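You operate a simulated robot arm through the tools that you are given. There is no shell and no other tool. Be economical: measure what you need, move in short steps, check, and stop when the job is done.

You are at the controls of a simulated robot arm. One attempt, no reset.

Task
Zero the white tester with the white capped bottle, then switch it off.
Fine: put the bottle back.
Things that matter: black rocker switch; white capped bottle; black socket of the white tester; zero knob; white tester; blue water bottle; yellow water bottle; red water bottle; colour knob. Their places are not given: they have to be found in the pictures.

Only the result counts: the job must be done as asked and must still hold three seconds after the hand-in. Knocking over, shifting, dropping, spilling or breaking anything else fails it.

Robot
A 7-joint arm with a two-finger parallel gripper, fixed in place. Base frame: the origin is at the foot of the arm, x ahead of it, y to its left, z up. Units: m, rad, N and s.
Its first joint turns from -2.897 to 2.897 rad. Payload 4.4 kg.
The tool frame sits at the grasp point between the pads (the TCP): z along the fingers, y along the line on which they close. The tips reach 0.023 m beyond it. Largest opening 0.094 m; finger width 0.038, thickness 0.01; the body of the gripper, 0.054 by 0.096 m, starts 0.039 m behind the TCP.
Orientation is told as [roll, pitch, yaw] about the base's x, y, z axes, in that order, counted from this pose: with the fingers straight down and closing along the base's y, the tool's x points along the base's -x, its y along +y and its z along -z.

Tools
- The arm moves only by the tool step_arm. Its argument "commands" is a list that holds one entry, the list of rows, each a list of 7 numbers: the shift along the tool's x, y, z in cm, then the turn, a rotation vector about the tool's x, y, z in rad, then the gripper command, from -1 (shut) to 1 (fully open), values between in proportion. In form: [[[dx, dy, dz, ax, ay, az, hand], ...]]. A call has 1 to 20 rows; each row shifts and turns the commanded pose from where the row before left it, along the tool's axes as they then stand. Rows are played at 5 a second. More than 0.05 m and 0.15 rad between two rows, or a gripper value outside its range, and nothing of the call is played. A pose out of reach is approached as far as the arm can. The call stops where the force on the tool passes 90 N (or 10 N more than at its start, if that is more) or the arm is blocked; 0.2 s more then pass. The fingers move at their own pace (about 0.072 m/s each) and stop on an object; they squeeze with about 26 N. The grip force told is the motor's: it shows also when the fingers shut on nothing. Time passes only in rows, and 0.2 s behind the last, so rows that do not move let the fingers close. It gives the time, the measured TCP pose, the force on the tool (base axes), the opening and the grip force at its end, in the units of the frame above (readings bear some noise).
- Cameras (640 x 400 px; columns grow to the right, rows downward): "scene" is fixed at [0.0535, 0.4914, 1.5196]; the picture's right is [-0.31, -0.95, 0.00], its down [-0.38, 0.13, -0.91] and it looks along [0.87, -0.28, -0.40] (base axes); focal length 354 px, centre (320, 200). "wrist" rides on the gripper at [-0.039, 0, -0.044] in the tool frame; the picture's right is [0.00, -1.00, 0.00], its down [0.97, 0.00, -0.24] and it looks along [0.24, 0.00, 0.97] (tool axes); focal length 218 px, centre (320, 200).
- camera(camera): a new picture of that camera. It takes no simulated time.
- point_at(camera, pixels): for up to 12 pixels [column, row] of the newest picture of that camera ("zoom" is the newest enlarged one), the place [x, y, z] in the base frame of the surface seen there, good to about 0.003 m, but the place of the scene camera against the robot may be out by one fixed shift of up to 0.012 m in any direction. It takes no simulated time.
- enlarge(camera, box): a new picture of the part [left, top, right, bottom] of that camera's present view, enlarged. It takes no simulated time.
- close_job(): hands the job in; it is judged then, once.

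Keep the steps short. Do not move on a guess: measure, check each grasp and each placing, and mend mistakes. In all there are 80 turns and 38 pictures (those below and enlarged ones count). Leave the gripper open and the arm clear of the work at the hand-in unless told otherwise, and finish with a single line.

The tools are called as name(argument=value, ...) on one line, values as JSON. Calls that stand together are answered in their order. step_arm: Moves the arm, as the interface text tells. Its arguments: {"type":"object","properties":{"commands":{"type":"array"}},"required":["commands"]} The other tools are called the same way: camera (camera) takes a picture; point_at (camera, pixels) gives the place of the surface under pixels of a picture; enlarge (camera, box) takes an enlarged picture of a part of a camera's view; close_job () hands the job in.

At the start:

```text
clock: 0.0
ee_pos: [0.6362, 0.3389, 1.225]
orientation: [-0.001, -0.001, -0.001]
ft_force: [0.4, -0.2, -0.9]
width: 0.0938
finger_force: 0.1
```

scene: 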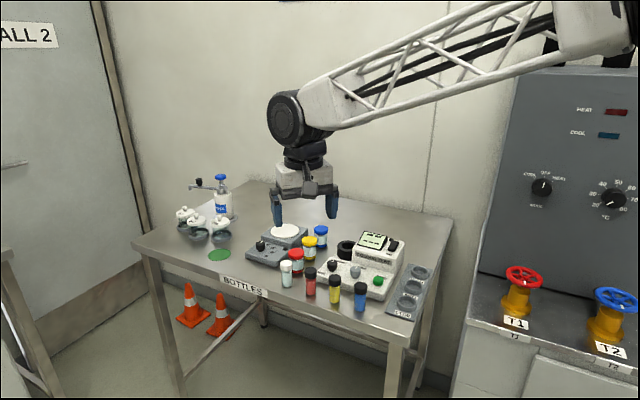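
wrist: 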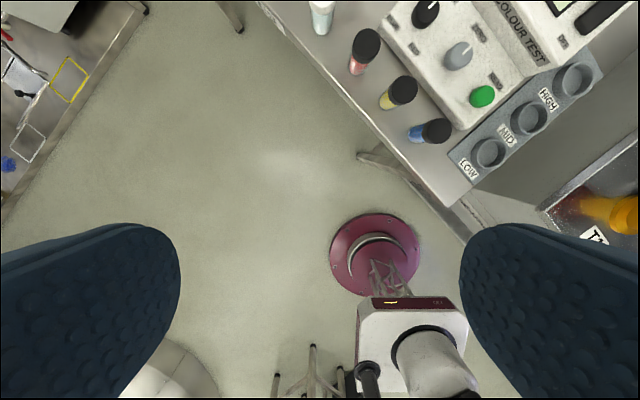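

I see the tester on the table and bottles in front of it. I'll enlarge the scene around it for details.

enlarge(camera="scene", box=[230, 210, 440, 340])

enlarge(camera="wrist", box=[280, 0, 640, 225])

```text
3.05 times, centred on (335, 275) of scene
```

zoom: 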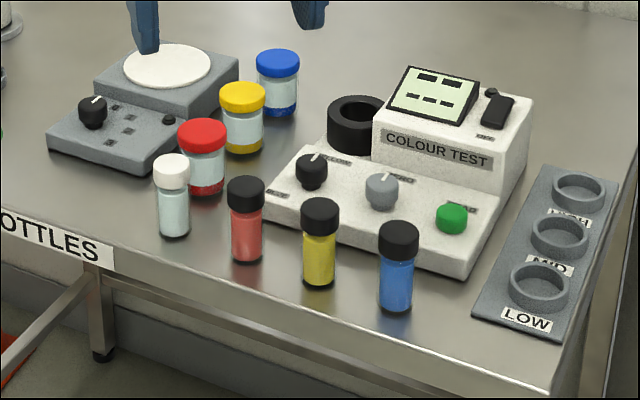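

```text
1.78 times, centred on (460, 112) of wrist
```

zoom: 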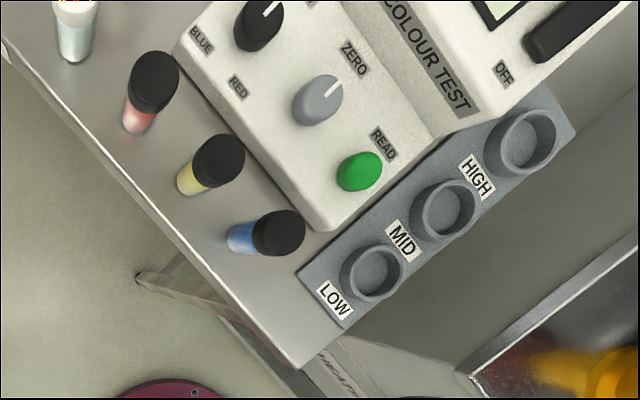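

The tester has a black socket, colour knob, grey zero knob, green READ button and a rocker. I'll measure points in the scene picture.

point_at(camera="scene", pixels=[[287, 263], [287, 275], [310, 270], [334, 278], [361, 285], [346, 248], [346, 241], [332, 265], [355, 270], [378, 281], [393, 244], [371, 240]])

enlarge(camera="scene", box=[320, 225, 410, 285])

```text
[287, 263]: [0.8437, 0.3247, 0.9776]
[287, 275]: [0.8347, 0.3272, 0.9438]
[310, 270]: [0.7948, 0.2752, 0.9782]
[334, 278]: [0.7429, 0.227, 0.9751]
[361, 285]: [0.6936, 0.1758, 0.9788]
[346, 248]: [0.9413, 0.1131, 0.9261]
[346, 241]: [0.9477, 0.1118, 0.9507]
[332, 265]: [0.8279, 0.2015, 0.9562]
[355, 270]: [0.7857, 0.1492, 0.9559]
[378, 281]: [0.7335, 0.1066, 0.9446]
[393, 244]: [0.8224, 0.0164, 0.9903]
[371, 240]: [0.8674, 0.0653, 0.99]
```

```text
6.67 times, centred on (365, 255) of scene
```

zoom: 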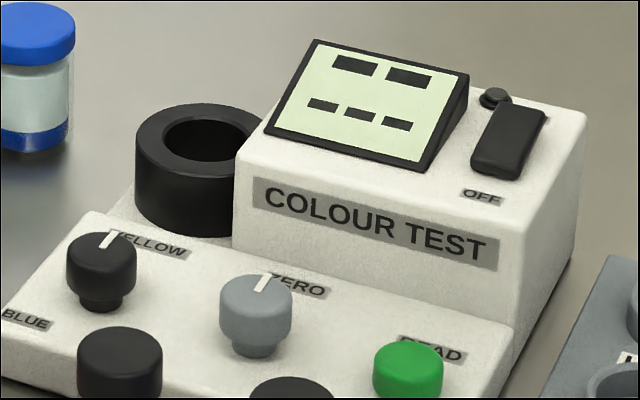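

I'll measure the jars, socket rim and rocker more precisely, using the scene picture.

point_at(camera="scene", pixels=[[296, 251], [310, 241], [321, 229], [339.5, 245], [348.5, 240.5], [348.8, 246.3], [347, 253], [393, 249], [398, 239], [390, 246], [357, 276], [332, 260]])

point_at(camera="zoom", pixels=[[508, 115], [525, 110], [488, 160], [515, 168], [495, 97], [110, 238], [265, 282], [256, 302], [100, 255], [350, 60], [305, 140], [405, 385]])

```text
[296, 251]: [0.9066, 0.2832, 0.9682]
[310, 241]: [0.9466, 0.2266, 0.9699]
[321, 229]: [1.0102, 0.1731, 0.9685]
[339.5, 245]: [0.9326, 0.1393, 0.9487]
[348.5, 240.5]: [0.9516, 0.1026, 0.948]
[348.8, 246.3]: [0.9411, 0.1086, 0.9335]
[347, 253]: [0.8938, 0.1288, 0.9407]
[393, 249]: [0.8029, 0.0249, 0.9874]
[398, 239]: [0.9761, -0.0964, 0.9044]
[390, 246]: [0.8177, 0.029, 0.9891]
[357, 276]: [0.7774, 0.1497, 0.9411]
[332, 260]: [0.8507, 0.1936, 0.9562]
```

```text
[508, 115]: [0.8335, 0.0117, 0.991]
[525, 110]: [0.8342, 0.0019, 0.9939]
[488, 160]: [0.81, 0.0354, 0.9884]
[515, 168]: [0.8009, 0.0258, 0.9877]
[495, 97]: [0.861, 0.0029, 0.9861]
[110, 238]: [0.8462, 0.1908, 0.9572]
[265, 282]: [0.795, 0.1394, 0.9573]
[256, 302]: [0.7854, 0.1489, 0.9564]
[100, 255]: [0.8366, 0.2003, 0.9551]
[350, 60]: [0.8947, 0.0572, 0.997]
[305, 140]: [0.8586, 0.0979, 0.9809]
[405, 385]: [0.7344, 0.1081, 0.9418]
```

Tester is turned about 45°. I'll move the wrist camera above it with yaw 45°, staying high, to read the markings.

step_arm(commands=[[[-3.06, -2.99, 0, 0, 0, 0, 0.1], [-3.06, -2.99, 0, 0, 0, 0, 0.1], [-3.06, -2.99, 0, 0, 0, 0, 0.1], [-3.06, -2.99, 0, 0, 0, 0, 0.1], [-3.06, -2.99, 0, 0, 0, 0, 0.1], [-3.06, -2.99, 0, 0, 0, 0, 0.1], [-3.06, -2.99, 0, 0, 0, 0, 0.1], [0, 0, 0, 0, 0, -0.131, 0.1], [0, 0, 0, 0, 0, -0.131, 0.1], [0, 0, 0, 0, 0, -0.131, 0.1], [0, 0, 0, 0, 0, -0.131, 0.1], [0, 0, 0, 0, 0, -0.131, 0.1], [0, 0, 0, 0, 0, -0.13, 0.1], [0, 0, 0, 0, 0, 0, 0.1]]])

camera(camera="wrist")

```text
clock: 3.0
ee_pos: [0.8489, 0.1303, 1.225]
orientation: [0.0, 0.0, 0.788]
ft_force: [0.2, -0.4, 0.1]
width: 0.0517
finger_force: 0.0
```

```text
32 pictures are left
```

wrist: 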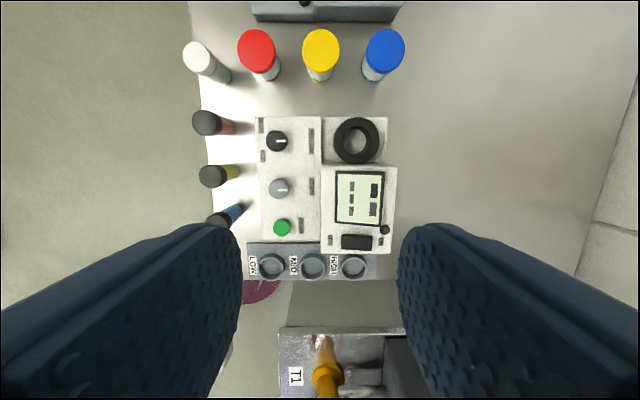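

Aligned well. I'll enlarge the tester and measure the important points.

enlarge(camera="wrist", box=[240, 105, 410, 260])

point_at(camera="wrist", pixels=[[196, 55], [206, 122], [257, 50], [335, 140], [379, 140], [357, 119], [357, 162], [357, 141], [278, 188], [277, 140], [343, 242], [368, 242]])

```text
2.58 times, centred on (325, 182) of wrist
```

zoom: 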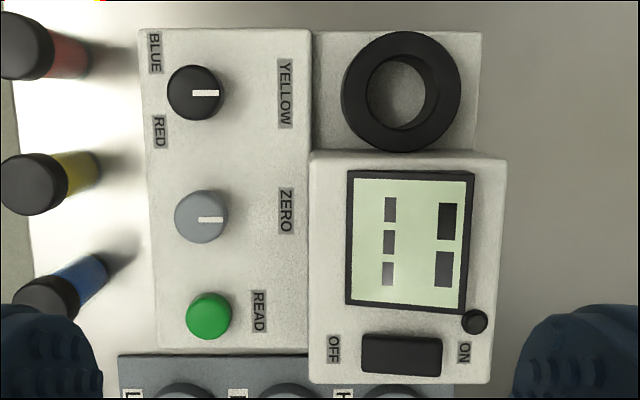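

```text
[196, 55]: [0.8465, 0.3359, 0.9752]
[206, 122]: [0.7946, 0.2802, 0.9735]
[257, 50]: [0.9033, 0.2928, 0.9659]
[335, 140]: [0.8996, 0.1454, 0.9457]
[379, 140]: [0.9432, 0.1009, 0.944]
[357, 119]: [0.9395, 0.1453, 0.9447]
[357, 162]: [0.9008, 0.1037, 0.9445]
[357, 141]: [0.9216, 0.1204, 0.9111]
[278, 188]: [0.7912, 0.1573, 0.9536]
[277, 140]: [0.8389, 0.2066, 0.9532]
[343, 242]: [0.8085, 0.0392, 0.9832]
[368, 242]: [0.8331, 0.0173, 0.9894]
```

The rocker has OFF at left and ON at right. I'll measure which end is down compared with the housing top.

point_at(camera="zoom", pixels=[[333, 365], [465, 370], [370, 352], [385, 352], [402, 352], [420, 352], [436, 352], [475, 321], [410, 240], [250, 250], [208, 316], [335, 325]])

enlarge(camera="wrist", box=[320, 165, 400, 255])

```text
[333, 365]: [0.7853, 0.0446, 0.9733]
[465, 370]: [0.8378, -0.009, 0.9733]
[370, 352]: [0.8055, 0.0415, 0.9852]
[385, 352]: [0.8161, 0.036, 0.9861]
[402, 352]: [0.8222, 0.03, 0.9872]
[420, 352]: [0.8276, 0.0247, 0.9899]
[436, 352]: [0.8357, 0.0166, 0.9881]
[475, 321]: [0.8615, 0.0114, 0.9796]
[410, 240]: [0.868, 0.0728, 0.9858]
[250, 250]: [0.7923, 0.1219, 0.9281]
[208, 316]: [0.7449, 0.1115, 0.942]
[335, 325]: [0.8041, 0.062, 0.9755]
```

```text
4.44 times, centred on (360, 210) of wrist
```

zoom: 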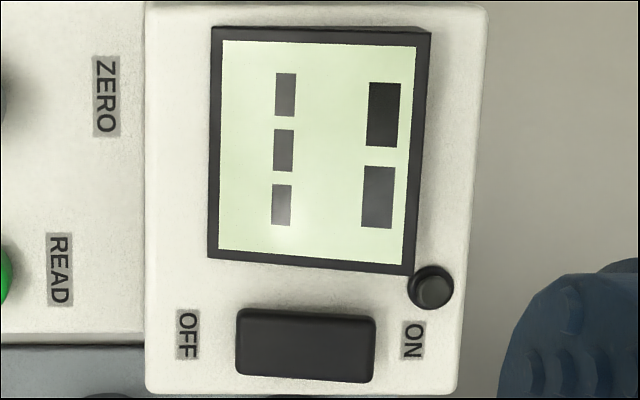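

OFF end is down (0.985 vs 0.989), LED dark: the tester is off now, so it needs switching on first. I'll close the fingers and go above the ON end at about (0.828, 0.013).

step_arm(commands=[[[3.25, -2.26, 0, 0, 0, 0, -1], [3.25, -2.26, 0, 0, 0, 0, -1], [3.25, -2.26, 0, 0, 0, 0, -1], [0, 0, 4.5, 0, 0, 0, -1], [0, 0, 4.5, 0, 0, 0, -1], [0, 0, 4.5, 0, 0, 0, -1], [0, 0, 4.5, 0, 0, 0, -1], [0, 0, 0, 0, 0, 0, -1]]])

enlarge(camera="scene", box=[320, 205, 440, 285])

```text
clock: 4.8
ee_pos: [0.8281, 0.0131, 1.0453]
orientation: [0.001, 0.0, 0.785]
ft_force: [1.0, 1.2, -0.1]
width: 0.0001
finger_force: 26.0
```

```text
5.00 times, centred on (380, 245) of scene
```

zoom: 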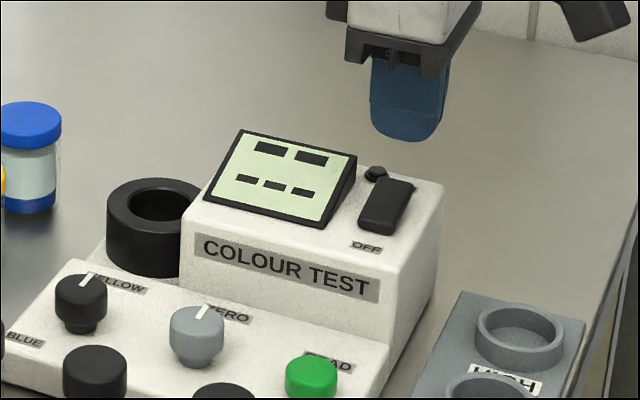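

Position looks right, tip over the ON end. Now down slowly, to TCP z about 1.007.

step_arm(commands=[[[0, 0, 2.5, 0, 0, 0, -1], [0, 0, 0.4, 0, 0, 0, -1], [0, 0, 0.4, 0, 0, 0, -1], [0, 0, 0.3, 0, 0, 0, -1], [0, 0, 0.2, 0, 0, 0, -1], [0, 0, 0, 0, 0, 0, -1]]])

enlarge(camera="scene", box=[320, 205, 440, 285])

```text
clock: 6.2
ee_pos: [0.8272, 0.0126, 1.0079]
orientation: [-0.002, 0.0, 0.786]
ft_force: [-5.4, -3.9, 17.7]
width: 0.0
finger_force: 26.0
```

```text
5.00 times, centred on (380, 245) of scene
```

zoom: 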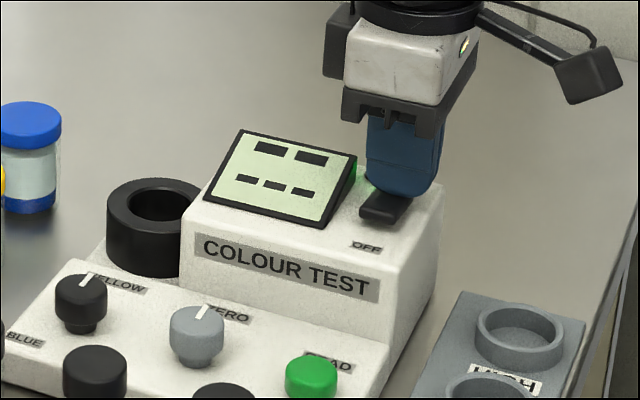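

The LED glows green: it is on. I'll lift, open partly and travel above the white capped bottle for a close look.

step_arm(commands=[[[0, 0, -4, 0, 0, 0, -1], [0, 0, -4.5, 0, 0, 0, -1], [0, 0, -4.5, 0, 0, 0, 0.1], [-3.32, 2.98, 0, 0, 0, 0, 0.1], [-3.32, 2.98, 0, 0, 0, 0, 0.1], [-3.32, 2.98, 0, 0, 0, 0, 0.1], [-3.32, 2.98, 0, 0, 0, 0, 0.1], [-3.32, 2.98, 0, 0, 0, 0, 0.1], [-3.32, 2.98, 0, 0, 0, 0, 0.1], [-3.32, 2.98, 0, 0, 0, 0, 0.1], [0, 0, 0, 0, 0, 0, 0.1], [0, 0, 0, 0, 0, 0, 0.1]]])

camera(camera="wrist")

enlarge(camera="scene", box=[320, 205, 440, 285])

```text
clock: 8.8
ee_pos: [0.8429, 0.325, 1.1389]
orientation: [0.0, 0.001, 0.787]
ft_force: [0.4, -0.4, -0.4]
width: 0.0514
finger_force: 0.1
```

```text
27 pictures are left
```

wrist: 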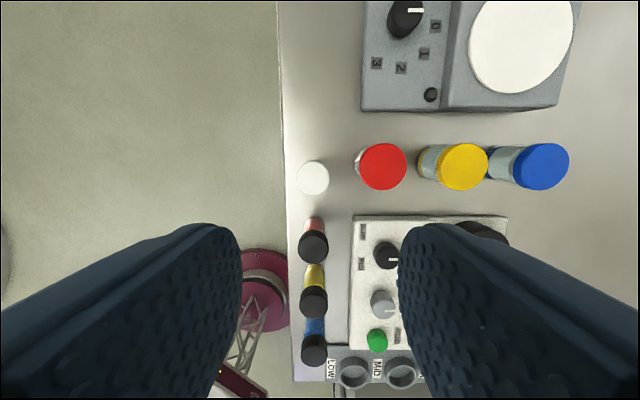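

```text
5.00 times, centred on (380, 245) of scene
```

zoom: 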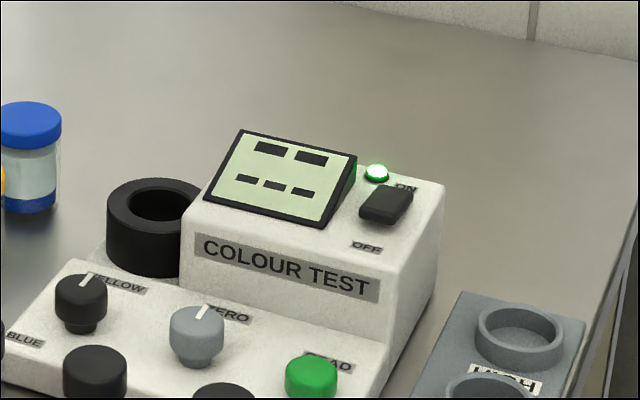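

LED is lit. Cap of the bottle at (313,178). Measuring its centre and edges.

point_at(camera="wrist", pixels=[[313, 178], [300, 178], [326, 178], [313, 164], [313, 191], [382, 165], [361, 165]])

```text
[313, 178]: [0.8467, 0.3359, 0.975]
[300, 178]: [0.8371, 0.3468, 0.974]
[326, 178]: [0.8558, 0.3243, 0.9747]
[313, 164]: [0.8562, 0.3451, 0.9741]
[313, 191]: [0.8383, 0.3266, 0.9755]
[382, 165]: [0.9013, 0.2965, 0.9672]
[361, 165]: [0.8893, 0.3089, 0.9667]
```

Bottle centre is (0.847, 0.336), cap top 0.975. I'll go over it and descend to z 0.968 with 52 mm opening, then close.

step_arm(commands=[[[-1.04, 0.47, 0, 0, 0, 0, 0.1], [0, 0, 4, 0, 0, 0, 0.1], [0, 0, 4, 0, 0, 0, 0.1], [0, 0, 4, 0, 0, 0, 0.1], [0, 0, 3, 0, 0, 0, 0.1], [0, 0, 2.1, 0, 0, 0, 0.1], [0, 0, 0, 0, 0, 0, 0.1], [0, 0, 0, 0, 0, 0, -1], [0, 0, 0, 0, 0, 0, -1], [0, 0, 0, 0, 0, 0, -1], [0, 0, 0, 0, 0, 0, -1]]])

enlarge(camera="scene", box=[230, 210, 390, 310])

```text
clock: 11.2
ee_pos: [0.8495, 0.3356, 0.9665]
orientation: [0.001, 0.001, 0.785]
ft_force: [0.0, 0.0, -0.1]
width: 0.0318
finger_force: 25.9
```

```text
4.00 times, centred on (310, 260) of scene
```

zoom: 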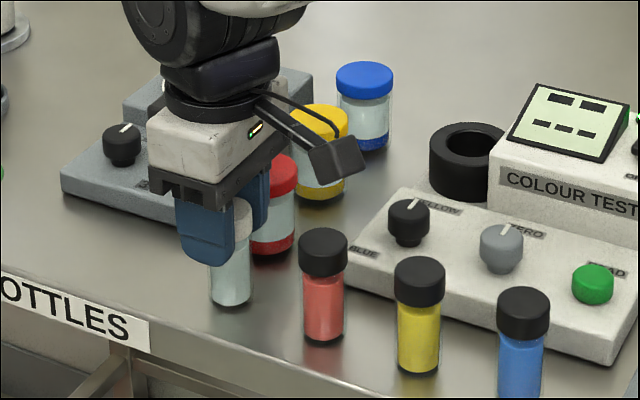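

Grip holds at 31.8 mm. Lifting straight up 14 cm and travelling above the socket.

step_arm(commands=[[[0, 0, -3, 0, 0, 0, -1], [0, 0, -3.6, 0, 0, 0, -1], [0, 0, -3.7, 0, 0, 0, -1], [0, 0, -3.7, 0, 0, 0, -1], [1.643, -3.337, 0, 0, 0, 0, -1], [1.643, -3.337, 0, 0, 0, 0, -1], [1.643, -3.337, 0, 0, 0, 0, -1], [1.643, -3.337, 0, 0, 0, 0, -1], [1.643, -3.337, 0, 0, 0, 0, -1], [1.643, -3.337, 0, 0, 0, 0, -1], [0, 0, 0, 0, 0, 0, -1], [0, 0, 0, 0, 0, 0, -1]]])

camera(camera="wrist")

enlarge(camera="scene", box=[280, 170, 420, 257])

```text
clock: 13.8
ee_pos: [0.9223, 0.1233, 1.1058]
orientation: [0.0, 0.001, 0.785]
ft_force: [-0.1, 0.1, -1.0]
width: 0.0321
finger_force: 25.8
```

```text
24 pictures are left
```

wrist: 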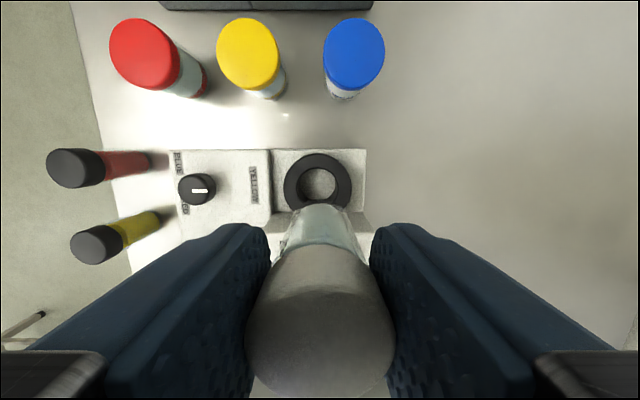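

```text
4.57 times, centred on (350, 214) of scene
```

zoom: 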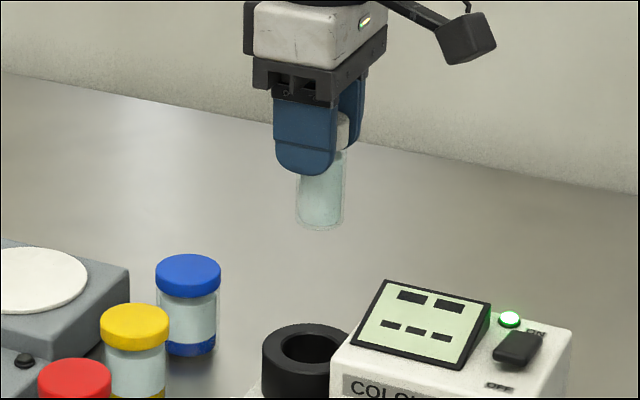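

Checking alignment: measuring the socket rim in the wrist picture and bottle bottom/rim in the scene enlargement.

point_at(camera="wrist", pixels=[[292, 184], [344, 184], [318, 160], [298, 164], [338, 164], [318, 190], [300, 184], [337, 184]])

point_at(camera="zoom", pixels=[[303, 210], [320, 210], [338, 210], [272, 348], [345, 348], [311, 328], [308, 372], [310, 352], [320, 185]])

```text
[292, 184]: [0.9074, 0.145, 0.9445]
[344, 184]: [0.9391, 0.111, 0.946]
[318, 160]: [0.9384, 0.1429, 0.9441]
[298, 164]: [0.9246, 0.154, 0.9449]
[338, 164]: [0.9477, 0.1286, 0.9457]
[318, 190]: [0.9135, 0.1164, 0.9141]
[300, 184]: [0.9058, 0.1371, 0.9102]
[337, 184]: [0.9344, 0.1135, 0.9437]
```

```text
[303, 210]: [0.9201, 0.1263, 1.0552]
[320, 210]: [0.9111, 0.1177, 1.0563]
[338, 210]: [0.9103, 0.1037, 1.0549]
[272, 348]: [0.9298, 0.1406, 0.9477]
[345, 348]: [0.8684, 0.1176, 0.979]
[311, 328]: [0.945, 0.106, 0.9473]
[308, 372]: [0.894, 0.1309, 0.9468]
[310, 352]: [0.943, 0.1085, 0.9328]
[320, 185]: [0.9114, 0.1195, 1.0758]
```

Rim centre suggests a shift of about +2 mm along n. I'll measure the held cap in the wrist picture to find its offset along u.

point_at(camera="wrist", pixels=[[320, 240], [320, 250], [320, 265], [320, 280], [320, 300], [320, 340], [320, 380], [320, 392], [260, 320], [380, 320], [320, 212], [320, 225]])

```text
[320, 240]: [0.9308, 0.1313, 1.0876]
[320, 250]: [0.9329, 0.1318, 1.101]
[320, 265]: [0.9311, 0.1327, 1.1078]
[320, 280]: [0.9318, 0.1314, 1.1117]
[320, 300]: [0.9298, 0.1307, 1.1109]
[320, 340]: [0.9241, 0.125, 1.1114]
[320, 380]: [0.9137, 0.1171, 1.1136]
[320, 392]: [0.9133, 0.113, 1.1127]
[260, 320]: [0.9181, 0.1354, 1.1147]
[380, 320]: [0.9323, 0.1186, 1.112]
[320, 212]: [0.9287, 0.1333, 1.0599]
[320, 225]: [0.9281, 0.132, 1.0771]
```

Bottle centre lies about 2.7 mm short along u and 2 mm along n. Correct that, and go down to just above the rim, then look.

step_arm(commands=[[[-0.27, 0.2, 0, 0, 0, 0, -1], [0, 0, 3, 0, 0, 0, -1], [0, 0, 3, 0, 0, 0, -1], [0, 0, 2.4, 0, 0, 0, -1], [0, 0, 0, 0, 0, 0, -1]]])

enlarge(camera="scene", box=[310, 205, 390, 260])

camera(camera="wrist")

```text
clock: 15.0
ee_pos: [0.9221, 0.1274, 1.0217]
orientation: [0.0, 0.001, 0.785]
ft_force: [-0.5, -0.1, -0.6]
width: 0.0318
finger_force: 25.6
```

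```text
7.27 times, centred on (350, 232) of scene
```

zoom: 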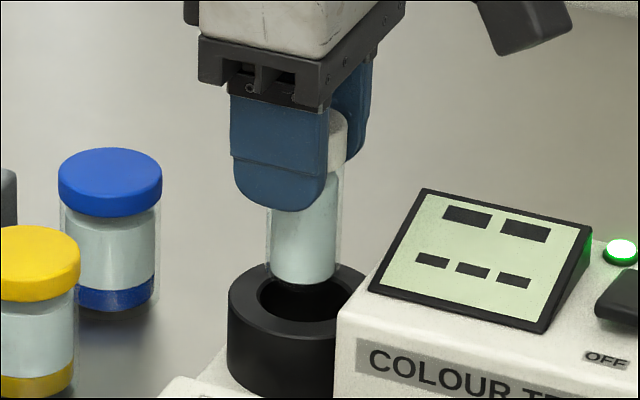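

```text
21 pictures are left
```

wrist: 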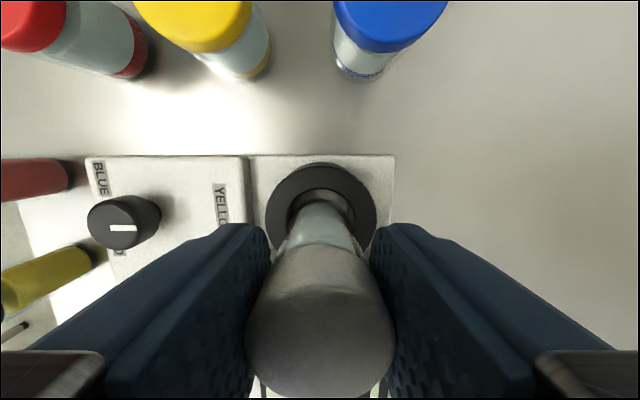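

Bottle lines up with the hole in both views. Lowering in small steps, watching force.

step_arm(commands=[[[0, 0, 0.8, 0, 0, 0, -1], [0, 0, 0.6, 0, 0, 0, -1], [0, 0, 0.6, 0, 0, 0, -1], [0, 0, 0.6, 0, 0, 0, -1], [0, 0, 0.6, 0, 0, 0, -1], [0, 0, 0, 0, 0, 0, -1]]])

```text
clock: 16.4
ee_pos: [0.921, 0.1281, 0.99]
orientation: [0.001, 0.0, 0.785]
ft_force: [-0.1, 0.0, -0.7]
width: 0.0319
finger_force: 25.6
```

Inserting freely (force near zero). Bottom is expected at TCP z ≈ 0.977; continuing in fine steps.

step_arm(commands=[[[0, 0, 0.4, 0, 0, 0, -1], [0, 0, 0.4, 0, 0, 0, -1], [0, 0, 0.2, 0, 0, 0, -1], [0, 0, 0.2, 0, 0, 0, -1], [0, 0, 0, 0, 0, 0, -1]]])

```text
clock: 17.6
ee_pos: [0.9218, 0.1278, 0.9789]
orientation: [0.0, 0.0, 0.785]
ft_force: [-0.7, 0.7, 0.1]
width: 0.0321
finger_force: 25.8
```

step_arm(commands=[[[0, 0, 0.15, 0, 0, 0, -1], [0, 0, 0.15, 0, 0, 0, -1], [0, 0, 0, 0, 0, 0, -1]]])

```text
clock: 18.4
ee_pos: [0.9221, 0.1267, 0.9751]
orientation: [-0.001, 0.0, 0.785]
ft_force: [3.8, 0.9, 16.2]
width: 0.0319
finger_force: 25.7
```

Force 16 N: it is on the bottom. Ease 1 mm, release, and lift.

step_arm(commands=[[[0, 0, -0.15, 0, 0, 0, -1], [0, 0, 0, 0, 0, 0, 0.1], [0, 0, 0, 0, 0, 0, 0.1], [0, 0, 0, 0, 0, 0, 0.1], [0, 0, -3, 0, 0, 0, 0.1], [0, 0, -4, 0, 0, 0, 0.1], [0, 0, -4, 0, 0, 0, 0.1], [0, 0, -4, 0, 0, 0, 0.1], [0, 0, 0, 0, 0, 0, 0.1]]])

enlarge(camera="scene", box=[310, 220, 420, 290])

```text
clock: 20.4
ee_pos: [0.9225, 0.1275, 1.1284]
orientation: [0.0, 0.001, 0.786]
ft_force: [0.1, -1.0, -0.3]
width: 0.0517
finger_force: 0.1
```

```text
5.71 times, centred on (365, 255) of scene
```

zoom: 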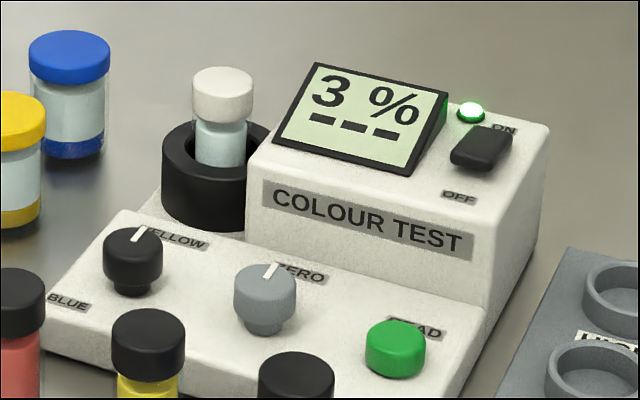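

Display now reads "3 %". I need to turn the zero knob to 0. Moving above the zero knob for a close look.

step_arm(commands=[[[2.47, 3.77, 0, 0, 0, 0, 0.1], [2.47, 3.77, 0, 0, 0, 0, 0.1], [2.47, 3.77, 0, 0, 0, 0, 0.1], [0, 0, 2.5, 0, 0, 0, 0.1], [0, 0, 0, 0, 0, 0, 0.1]]])

camera(camera="wrist")

```text
clock: 21.6
ee_pos: [0.7899, 0.1553, 1.102]
orientation: [0.0, 0.001, 0.785]
ft_force: [0.8, 0.2, 1.1]
width: 0.0515
finger_force: 0.0
```

```text
19 pictures are left
```

wrist: 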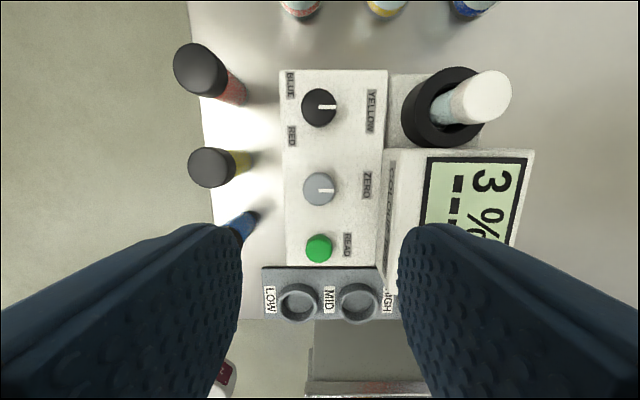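

Knob at (319,188). Measuring its centre and edges.

point_at(camera="wrist", pixels=[[319, 188], [307, 188], [331, 188], [319, 177], [319, 199], [345, 200], [210, 165]])

```text
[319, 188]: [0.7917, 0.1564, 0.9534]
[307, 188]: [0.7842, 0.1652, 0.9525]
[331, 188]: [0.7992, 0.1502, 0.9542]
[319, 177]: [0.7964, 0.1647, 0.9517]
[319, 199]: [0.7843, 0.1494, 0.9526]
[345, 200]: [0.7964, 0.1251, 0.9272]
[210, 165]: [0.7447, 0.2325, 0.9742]
```

Knob centre (0.7915, 0.157), top 0.9535. Descend to z 0.961 and close on it.

step_arm(commands=[[[-0.23, 0.0, 4, 0, 0, 0, 0.1], [0, 0, 4, 0, 0, 0, 0.1], [0, 0, 3.5, 0, 0, 0, 0.1], [0, 0, 2.6, 0, 0, 0, 0.1], [0, 0, 0, 0, 0, 0, 0.1], [0, 0, 0, 0, 0, 0, -1], [0, 0, 0, 0, 0, 0, -1], [0, 0, 0, 0, 0, 0, -1]]])

enlarge(camera="scene", box=[310, 220, 420, 290])

```text
clock: 23.4
ee_pos: [0.7897, 0.1587, 0.9611]
orientation: [0.001, 0.0, 0.786]
ft_force: [-27.8, 27.7, 1.6]
width: 0.03
finger_force: 44.6
```

```text
5.71 times, centred on (365, 255) of scene
```

zoom: 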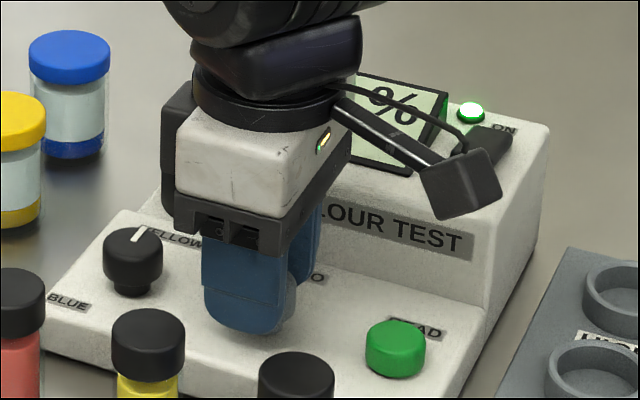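

Width 30 mm equals the knob's diameter; a side force of 39 N shows the tool is ~2 mm off. I'll relieve that with +0.23 cm in y, then turn 0.2 rad clockwise seen from above (+tool z) and check.

step_arm(commands=[[[0, 0.23, 0, 0, 0, 0, -1], [0, 0, 0, 0, 0, 0, -1], [0, 0, 0, 0, 0, 0.1, -1], [0, 0, 0, 0, 0, 0.1, -1], [0, 0, 0, 0, 0, 0, -1]]])

camera(camera="wrist")

```text
clock: 24.6
ee_pos: [0.7905, 0.1575, 0.961]
orientation: [0.0, 0.0, 0.584]
ft_force: [32.6, -12.5, -18.2]
width: 0.0297
finger_force: 45.2
```

```text
17 pictures are left
```

wrist: 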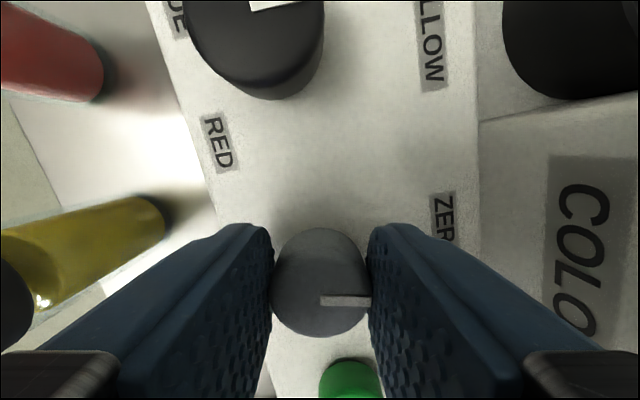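

The knob turned with the gripper. Relieve half of the shift, and check the display in the scene.

step_arm(commands=[[[0, -0.11, 0, 0, 0, 0, -1], [0, 0, 0, 0, 0, 0, -1]]])

enlarge(camera="scene", box=[310, 220, 420, 290])

```text
clock: 25.2
ee_pos: [0.7892, 0.1576, 0.9624]
orientation: [0.001, 0.0, 0.583]
ft_force: [21.1, -5.8, -14.1]
width: 0.0295
finger_force: 45.0
```

```text
5.71 times, centred on (365, 255) of scene
```

zoom: 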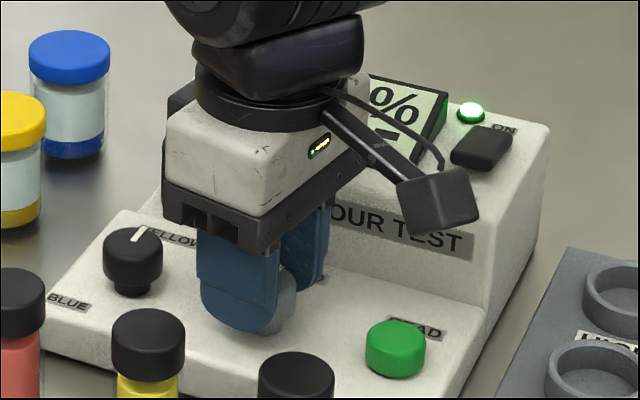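

The digit is hidden. Release, lift and read.

step_arm(commands=[[[0, 0, 0, 0, 0, 0, 0.1], [0, 0, 0, 0, 0, 0, 0.1], [0, 0, -2, 0, 0, 0, 0.1], [0, 0, -4, 0, 0, 0, 0.1], [0, 0, -4, 0, 0, 0, 0.1], [0, 0, -4, 0, 0, 0, 0.1], [0, 0, 0, 0, 0, 0, 0.1]]])

camera(camera="wrist")

```text
clock: 26.8
ee_pos: [0.7907, 0.1567, 1.1035]
orientation: [0.0, -0.001, 0.584]
ft_force: [-0.4, -0.3, 0.4]
width: 0.0515
finger_force: 0.0
```

```text
15 pictures are left
```

wrist: 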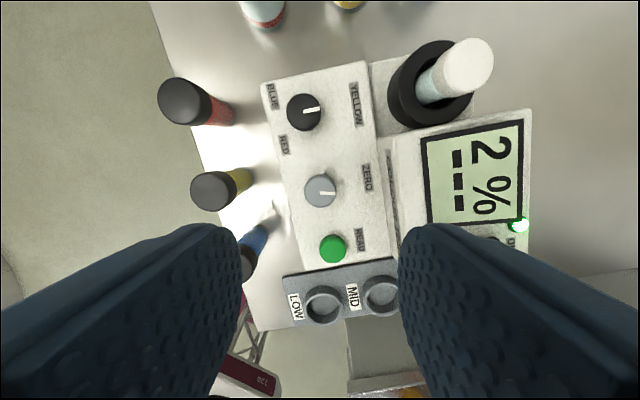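

It reads "2 %" after 0.2 rad: right direction. Regrip, turn another 0.3 rad, release, lift and read.

step_arm(commands=[[[-0.05, -0.05, 4, 0, 0, 0, 0.1], [0, 0, 4, 0, 0, 0, 0.1], [0, 0, 3.6, 0, 0, 0, 0.1], [0, 0, 2.6, 0, 0, 0, 0.1], [0, 0, 0, 0, 0, 0, 0.1], [0, 0, 0, 0, 0, 0, -1], [0, 0, 0, 0, 0, 0, -1], [0, 0, 0, 0, 0, 0, -1], [0, 0, 0, 0, 0, 0.1, -1], [0, 0, 0, 0, 0, 0.1, -1], [0, 0, 0, 0, 0, 0.1, -1], [0, 0, 0, 0, 0, 0, -1], [0, 0, 0, 0, 0, 0, 0.1], [0, 0, 0, 0, 0, 0, 0.1], [0, 0, -2, 0, 0, 0, 0.1], [0, 0, -4, 0, 0, 0, 0.1], [0, 0, -4, 0, 0, 0, 0.1], [0, 0, -4, 0, 0, 0, 0.1], [0, 0, 0, 0, 0, 0, 0.1]]])

camera(camera="wrist")

```text
clock: 30.8
ee_pos: [0.7892, 0.1579, 1.1003]
orientation: [0.0, -0.001, 0.287]
ft_force: [0.2, -0.5, 0.4]
width: 0.0518
finger_force: 0.2
```

```text
14 pictures are left
```

wrist: 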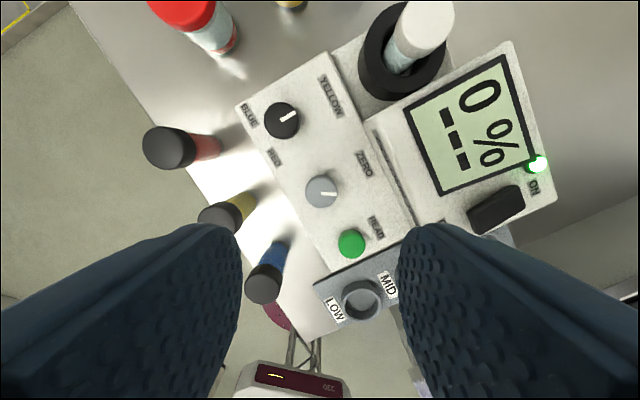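

It reads "0 %". To be sure this isn't just clipped at zero, I'll turn a further 0.15 rad and see how the reading responds.

step_arm(commands=[[[0, 0, 4, 0, 0, 0, 0.1], [0, 0, 4, 0, 0, 0, 0.1], [0, 0, 3.6, 0, 0, 0, 0.1], [0, 0, 2.4, 0, 0, 0, 0.1], [0, 0, 0, 0, 0, 0, 0.1], [0, 0, 0, 0, 0, 0, -1], [0, 0, 0, 0, 0, 0, -1], [0, 0, 0, 0, 0, 0, -1], [0, 0, 0, 0, 0, 0.075, -1], [0, 0, 0, 0, 0, 0.075, -1], [0, 0, 0, 0, 0, 0, -1], [0, 0, 0, 0, 0, 0, 0.1], [0, 0, 0, 0, 0, 0, 0.1], [0, 0, -2, 0, 0, 0, 0.1], [0, 0, -4, 0, 0, 0, 0.1], [0, 0, -4, 0, 0, 0, 0.1], [0, 0, -4, 0, 0, 0, 0.1], [0, 0, 0, 0, 0, 0, 0.1]]])

camera(camera="wrist")

```text
clock: 34.6
ee_pos: [0.7915, 0.1561, 1.0986]
orientation: [0.0, 0.0, 0.135]
ft_force: [0.6, 0.6, 0.4]
width: 0.0517
finger_force: 0.1
```

```text
13 pictures are left
```

wrist: 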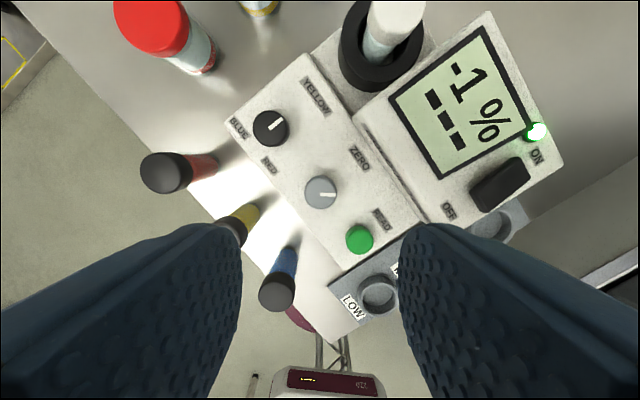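

"-1 %": not clipped, so 0 was real. Turn back 0.14 rad and reread.

step_arm(commands=[[[0, 0, 4, 0, 0, 0, 0.1], [0, 0, 4, 0, 0, 0, 0.1], [0, 0, 3.6, 0, 0, 0, 0.1], [0, 0, 2.2, 0, 0, 0, 0.1], [0, 0, 0, 0, 0, 0, 0.1], [0, 0, 0, 0, 0, 0, -1], [0, 0, 0, 0, 0, 0, -1], [0, 0, 0, 0, 0, 0, -1], [0, 0, 0, 0, 0, -0.07, -1], [0, 0, 0, 0, 0, -0.07, -1], [0, 0, 0, 0, 0, 0, -1], [0, 0, 0, 0, 0, 0, 0.1], [0, 0, 0, 0, 0, 0, 0.1], [0, 0, -2, 0, 0, 0, 0.1], [0, 0, -4, 0, 0, 0, 0.1], [0, 0, -4, 0, 0, 0, 0.1], [0, 0, -4, 0, 0, 0, 0.1], [0, 0, 0, 0, 0, 0, 0.1]]])

camera(camera="wrist")

```text
clock: 38.4
ee_pos: [0.7912, 0.157, 1.1039]
orientation: [-0.001, 0.0, 0.276]
ft_force: [-0.7, -0.2, -0.2]
width: 0.0519
finger_force: 0.0
```

```text
12 pictures are left
```

wrist: 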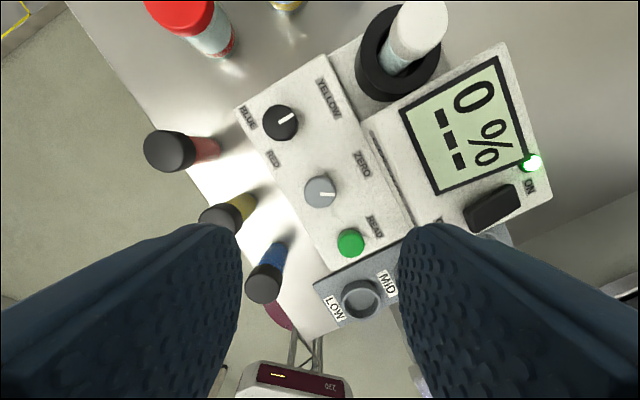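

Zeroed at "0 %". Now turn back to yaw 0.785 and move above the bottle in the socket.

step_arm(commands=[[[0, 0, 0, 0, 0, -0.1275, 0.1], [0, 0, 0, 0, 0, -0.1275, 0.1], [0, 0, 0, 0, 0, -0.1275, 0.1], [0, 0, 0, 0, 0, -0.1265, 0.1], [-2.39, -3.79, 0, 0, 0, 0, 0.1], [-2.39, -3.79, 0, 0, 0, 0, 0.1], [-2.39, -3.79, 0, 0, 0, 0, 0.1], [0, 0, 0, 0, 0, 0, 0.1], [0, 0, 0, 0, 0, 0, 0.1]]])

camera(camera="wrist")

```text
clock: 40.4
ee_pos: [0.9208, 0.128, 1.1013]
orientation: [0.0, 0.001, 0.786]
ft_force: [0.4, 0.4, -0.7]
width: 0.0516
finger_force: 0.0
```

```text
11 pictures are left
```

wrist: 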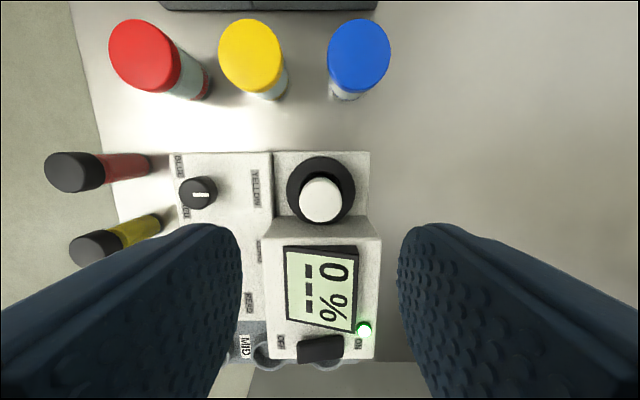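

Cap centred at column 320. Descend to z 0.977, grip, and lift it straight out.

step_arm(commands=[[[0, 0, 4, 0, 0, 0, 0.1], [0, 0, 4, 0, 0, 0, 0.1], [0, 0, 3, 0, 0, 0, 0.1], [0, 0, 1.45, 0, 0, 0, 0.1], [0, 0, 0, 0, 0, 0, 0.1], [0, 0, 0, 0, 0, 0, -1], [0, 0, 0, 0, 0, 0, -1], [0, 0, 0, 0, 0, 0, -1]]])

```text
clock: 42.2
ee_pos: [0.9224, 0.1284, 0.9766]
orientation: [0.0, 0.001, 0.787]
ft_force: [-0.1, 0.4, 0.5]
width: 0.0322
finger_force: 26.1
```

Gripped, 32 mm. Lift out and travel back above the bottle's original place.

step_arm(commands=[[[0, 0, -1.5, 0, 0, 0, -1], [0, 0, -2.5, 0, 0, 0, -1], [0, 0, -3, 0, 0, 0, -1], [0, 0, -3, 0, 0, 0, -1], [0, 0, -3, 0, 0, 0, -1], [-1.9, 3.96, 0, 0, 0, 0, -1], [-1.9, 3.96, 0, 0, 0, 0, -1], [-1.9, 3.96, 0, 0, 0, 0, -1], [-1.9, 3.96, 0, 0, 0, 0, -1], [-1.9, 3.96, 0, 0, 0, 0, -1], [0, 0, 0, 0, 0, 0, -1], [0, 0, 0, 0, 0, 0, -1]]])

enlarge(camera="scene", box=[230, 190, 420, 310])

```text
clock: 44.8
ee_pos: [0.8474, 0.3351, 1.1071]
orientation: [0.0, 0.001, 0.785]
ft_force: [0.3, 0.0, -0.6]
width: 0.032
finger_force: 26.1
```

```text
3.33 times, centred on (325, 250) of scene
```

zoom: 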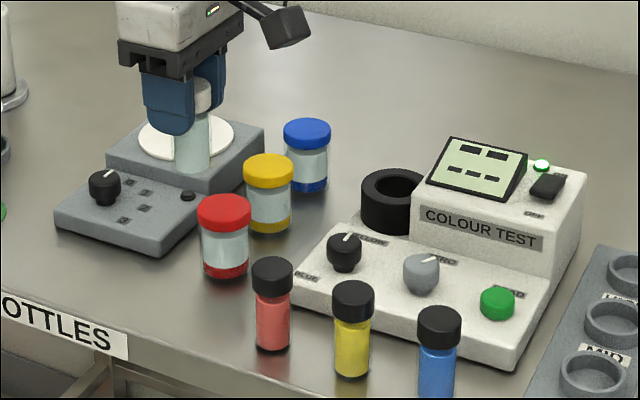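

Bottle held clear. Lowering to just above the table, then small steps.

step_arm(commands=[[[0, 0, 4, 0, 0, 0, -1], [0, 0, 4, 0, 0, 0, -1], [0, 0, 3, 0, 0, 0, -1], [0, 0, 1.8, 0, 0, 0, -1], [0, 0, 0.6, 0, 0, 0, -1], [0, 0, 0.3, 0, 0, 0, -1], [0, 0, 0, 0, 0, 0, -1]]])

```text
clock: 46.4
ee_pos: [0.8487, 0.3349, 0.9697]
orientation: [0.0, 0.0, 0.785]
ft_force: [0.1, -0.3, 0.0]
width: 0.0322
finger_force: 25.9
```

step_arm(commands=[[[0, 0, 0.15, 0, 0, 0, -1], [0, 0, 0.15, 0, 0, 0, -1], [0, 0, 0, 0, 0, 0, -1]]])

```text
clock: 47.2
ee_pos: [0.8495, 0.3354, 0.9661]
orientation: [0.0, 0.002, 0.785]
ft_force: [-0.4, 0.1, 0.5]
width: 0.0321
finger_force: 26.6
```

step_arm(commands=[[[0, 0, 0.1, 0, 0, 0, -1], [0, 0, 0.1, 0, 0, 0, -1], [0, 0, 0, 0, 0, 0, -1]]])

```text
clock: 48.0
ee_pos: [0.848, 0.3348, 0.9654]
orientation: [0.0, 0.001, 0.784]
ft_force: [0.1, -0.2, 3.7]
width: 0.032
finger_force: 25.8
```

Contact (3.7 N). Release, lift straight up, and move on with fingers closing only when clear.

step_arm(commands=[[[0, 0, 0, 0, 0, 0, 0.1], [0, 0, 0, 0, 0, 0, 0.1], [0, 0, 0, 0, 0, 0, 0.1], [0, 0, -3, 0, 0, 0, 0.1], [0, 0, -4, 0, 0, 0, 0.1], [0, 0, -4, 0, 0, 0, 0.1], [0, 0, -4, 0, 0, 0, 0.1], [0, 0, -2, 0, 0, 0, 0.1], [0, 0, 0, 0, 0, 0, 0.1]]])

camera(camera="wrist")

```text
clock: 50.0
ee_pos: [0.849, 0.3346, 1.1346]
orientation: [0.0, 0.0, 0.783]
ft_force: [0.4, -0.5, -0.1]
width: 0.0516
finger_force: 0.0
```

```text
9 pictures are left
```

wrist: 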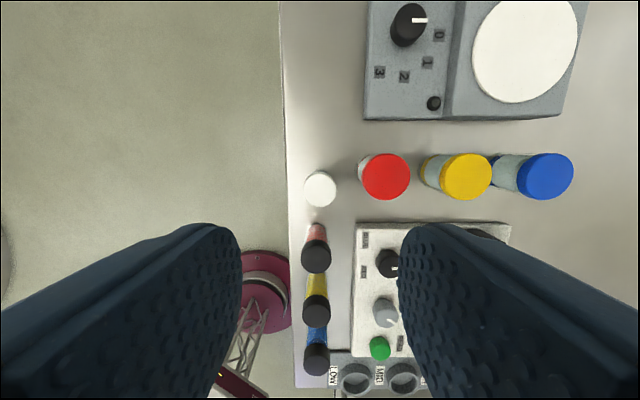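

Bottle stands upright. Measure its place, and travel with closed fingers to above the OFF end (0.804, 0.037).

point_at(camera="wrist", pixels=[[320, 189], [307, 189], [333, 189], [320, 176], [320, 202]])

step_arm(commands=[[[3.454, -2.551, 0, 0, 0, 0, -1], [3.454, -2.551, 0, 0, 0, 0, -1], [3.454, -2.551, 0, 0, 0, 0, -1], [3.454, -2.551, 0, 0, 0, 0, -1], [3.454, -2.551, 0, 0, 0, 0, -1], [3.454, -2.551, 0, 0, 0, 0, -1], [3.454, -2.551, 0, 0, 0, 0, -1], [0, 0, 4.5, 0, 0, 0, -1], [0, 0, 4.5, 0, 0, 0, -1], [0, 0, 0, 0, 0, 0, -1]]])

enlarge(camera="scene", box=[320, 205, 440, 285])

```text
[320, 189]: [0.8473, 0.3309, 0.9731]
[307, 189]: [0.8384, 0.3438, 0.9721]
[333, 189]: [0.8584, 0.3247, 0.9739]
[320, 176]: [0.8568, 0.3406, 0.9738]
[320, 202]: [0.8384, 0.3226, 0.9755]
```

```text
clock: 52.2
ee_pos: [0.8037, 0.0369, 1.045]
orientation: [0.0, 0.001, 0.784]
ft_force: [-0.5, -0.1, 0.0]
width: 0.0
finger_force: 26.4
```

```text
5.00 times, centred on (380, 245) of scene
```

zoom: 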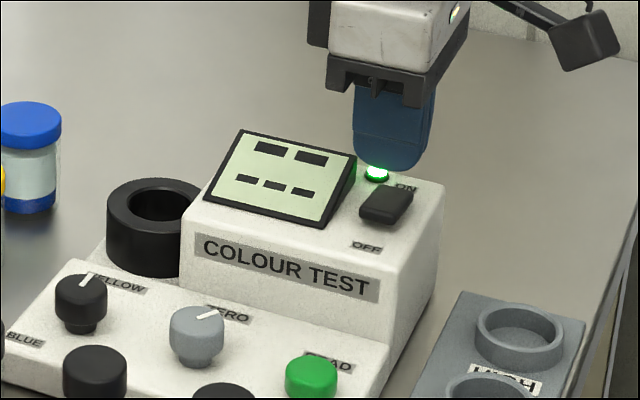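

Bottle is within 3 mm of its old place. Now press the OFF end slowly.

step_arm(commands=[[[0, 0, 2.5, 0, 0, 0, -1], [0, 0, 0.4, 0, 0, 0, -1], [0, 0, 0.4, 0, 0, 0, -1], [0, 0, 0.3, 0, 0, 0, -1], [0, 0, 0.2, 0, 0, 0, -1], [0, 0, 0, 0, 0, 0, -1]]])

enlarge(camera="scene", box=[320, 205, 440, 285])

```text
clock: 53.6
ee_pos: [0.8049, 0.0386, 1.0089]
orientation: [-0.002, 0.0, 0.785]
ft_force: [-13.7, -1.9, 28.9]
width: 0.0
finger_force: 26.2
```

```text
5.00 times, centred on (380, 245) of scene
```

zoom: 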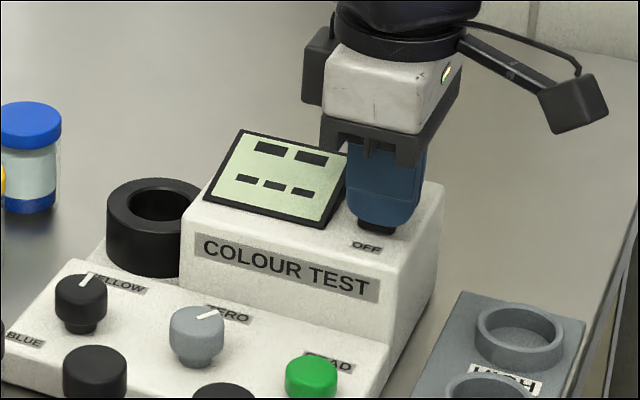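

No green glow now. Lift, open the gripper high up and check.

step_arm(commands=[[[0, 0, -3, 0, 0, 0, -1], [0, 0, -4.5, 0, 0, 0, -1], [0, 0, -4.5, 0, 0, 0, -1], [0, 0, -4.5, 0, 0, 0, 1], [0, 0, -4.5, 0, 0, 0, 1], [0, 0, 0, 0, 0, 0, 1], [0, 0, 0, 0, 0, 0, 1], [0, 0, 0, 0, 0, 0, 1]]])

enlarge(camera="scene", box=[230, 200, 440, 330])

enlarge(camera="scene", box=[320, 205, 440, 285])

```text
clock: 55.4
ee_pos: [0.8054, 0.0383, 1.2173]
orientation: [0.001, -0.001, 0.785]
ft_force: [0.6, -0.7, 0.5]
width: 0.0942
finger_force: 0.0
```

```text
3.05 times, centred on (335, 265) of scene
```

zoom: 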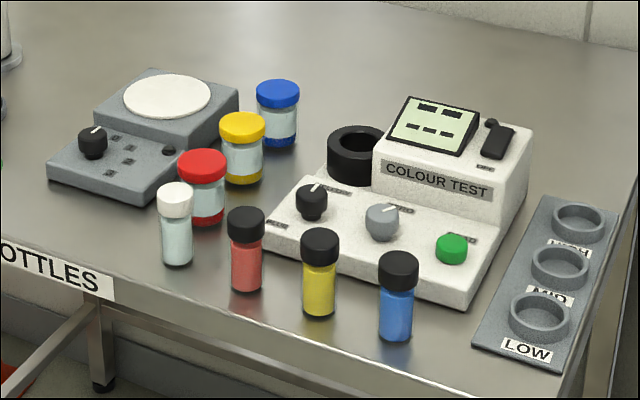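

```text
5.00 times, centred on (380, 245) of scene
```

zoom: 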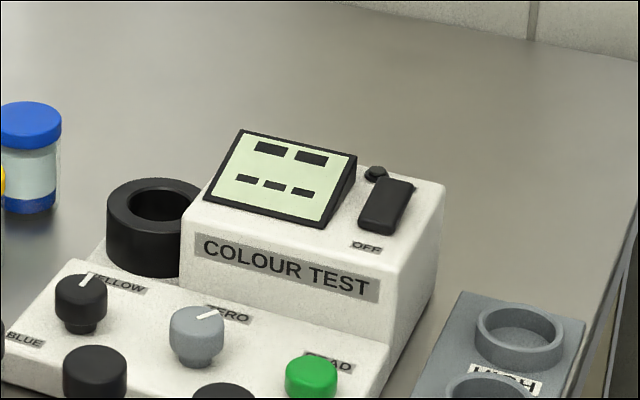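

The LED is dark and the rocker is down at OFF. The bottle is back in its place, nothing else has moved, and the gripper is open and clear. Handing in.

close_job()

```text
The job is handed in.
```

The tester read 0 % with the white capped bottle in its socket, the bottle is back within about 3 mm of its old place, and the tester is switched off; it was off at the start, so I switched it on first.
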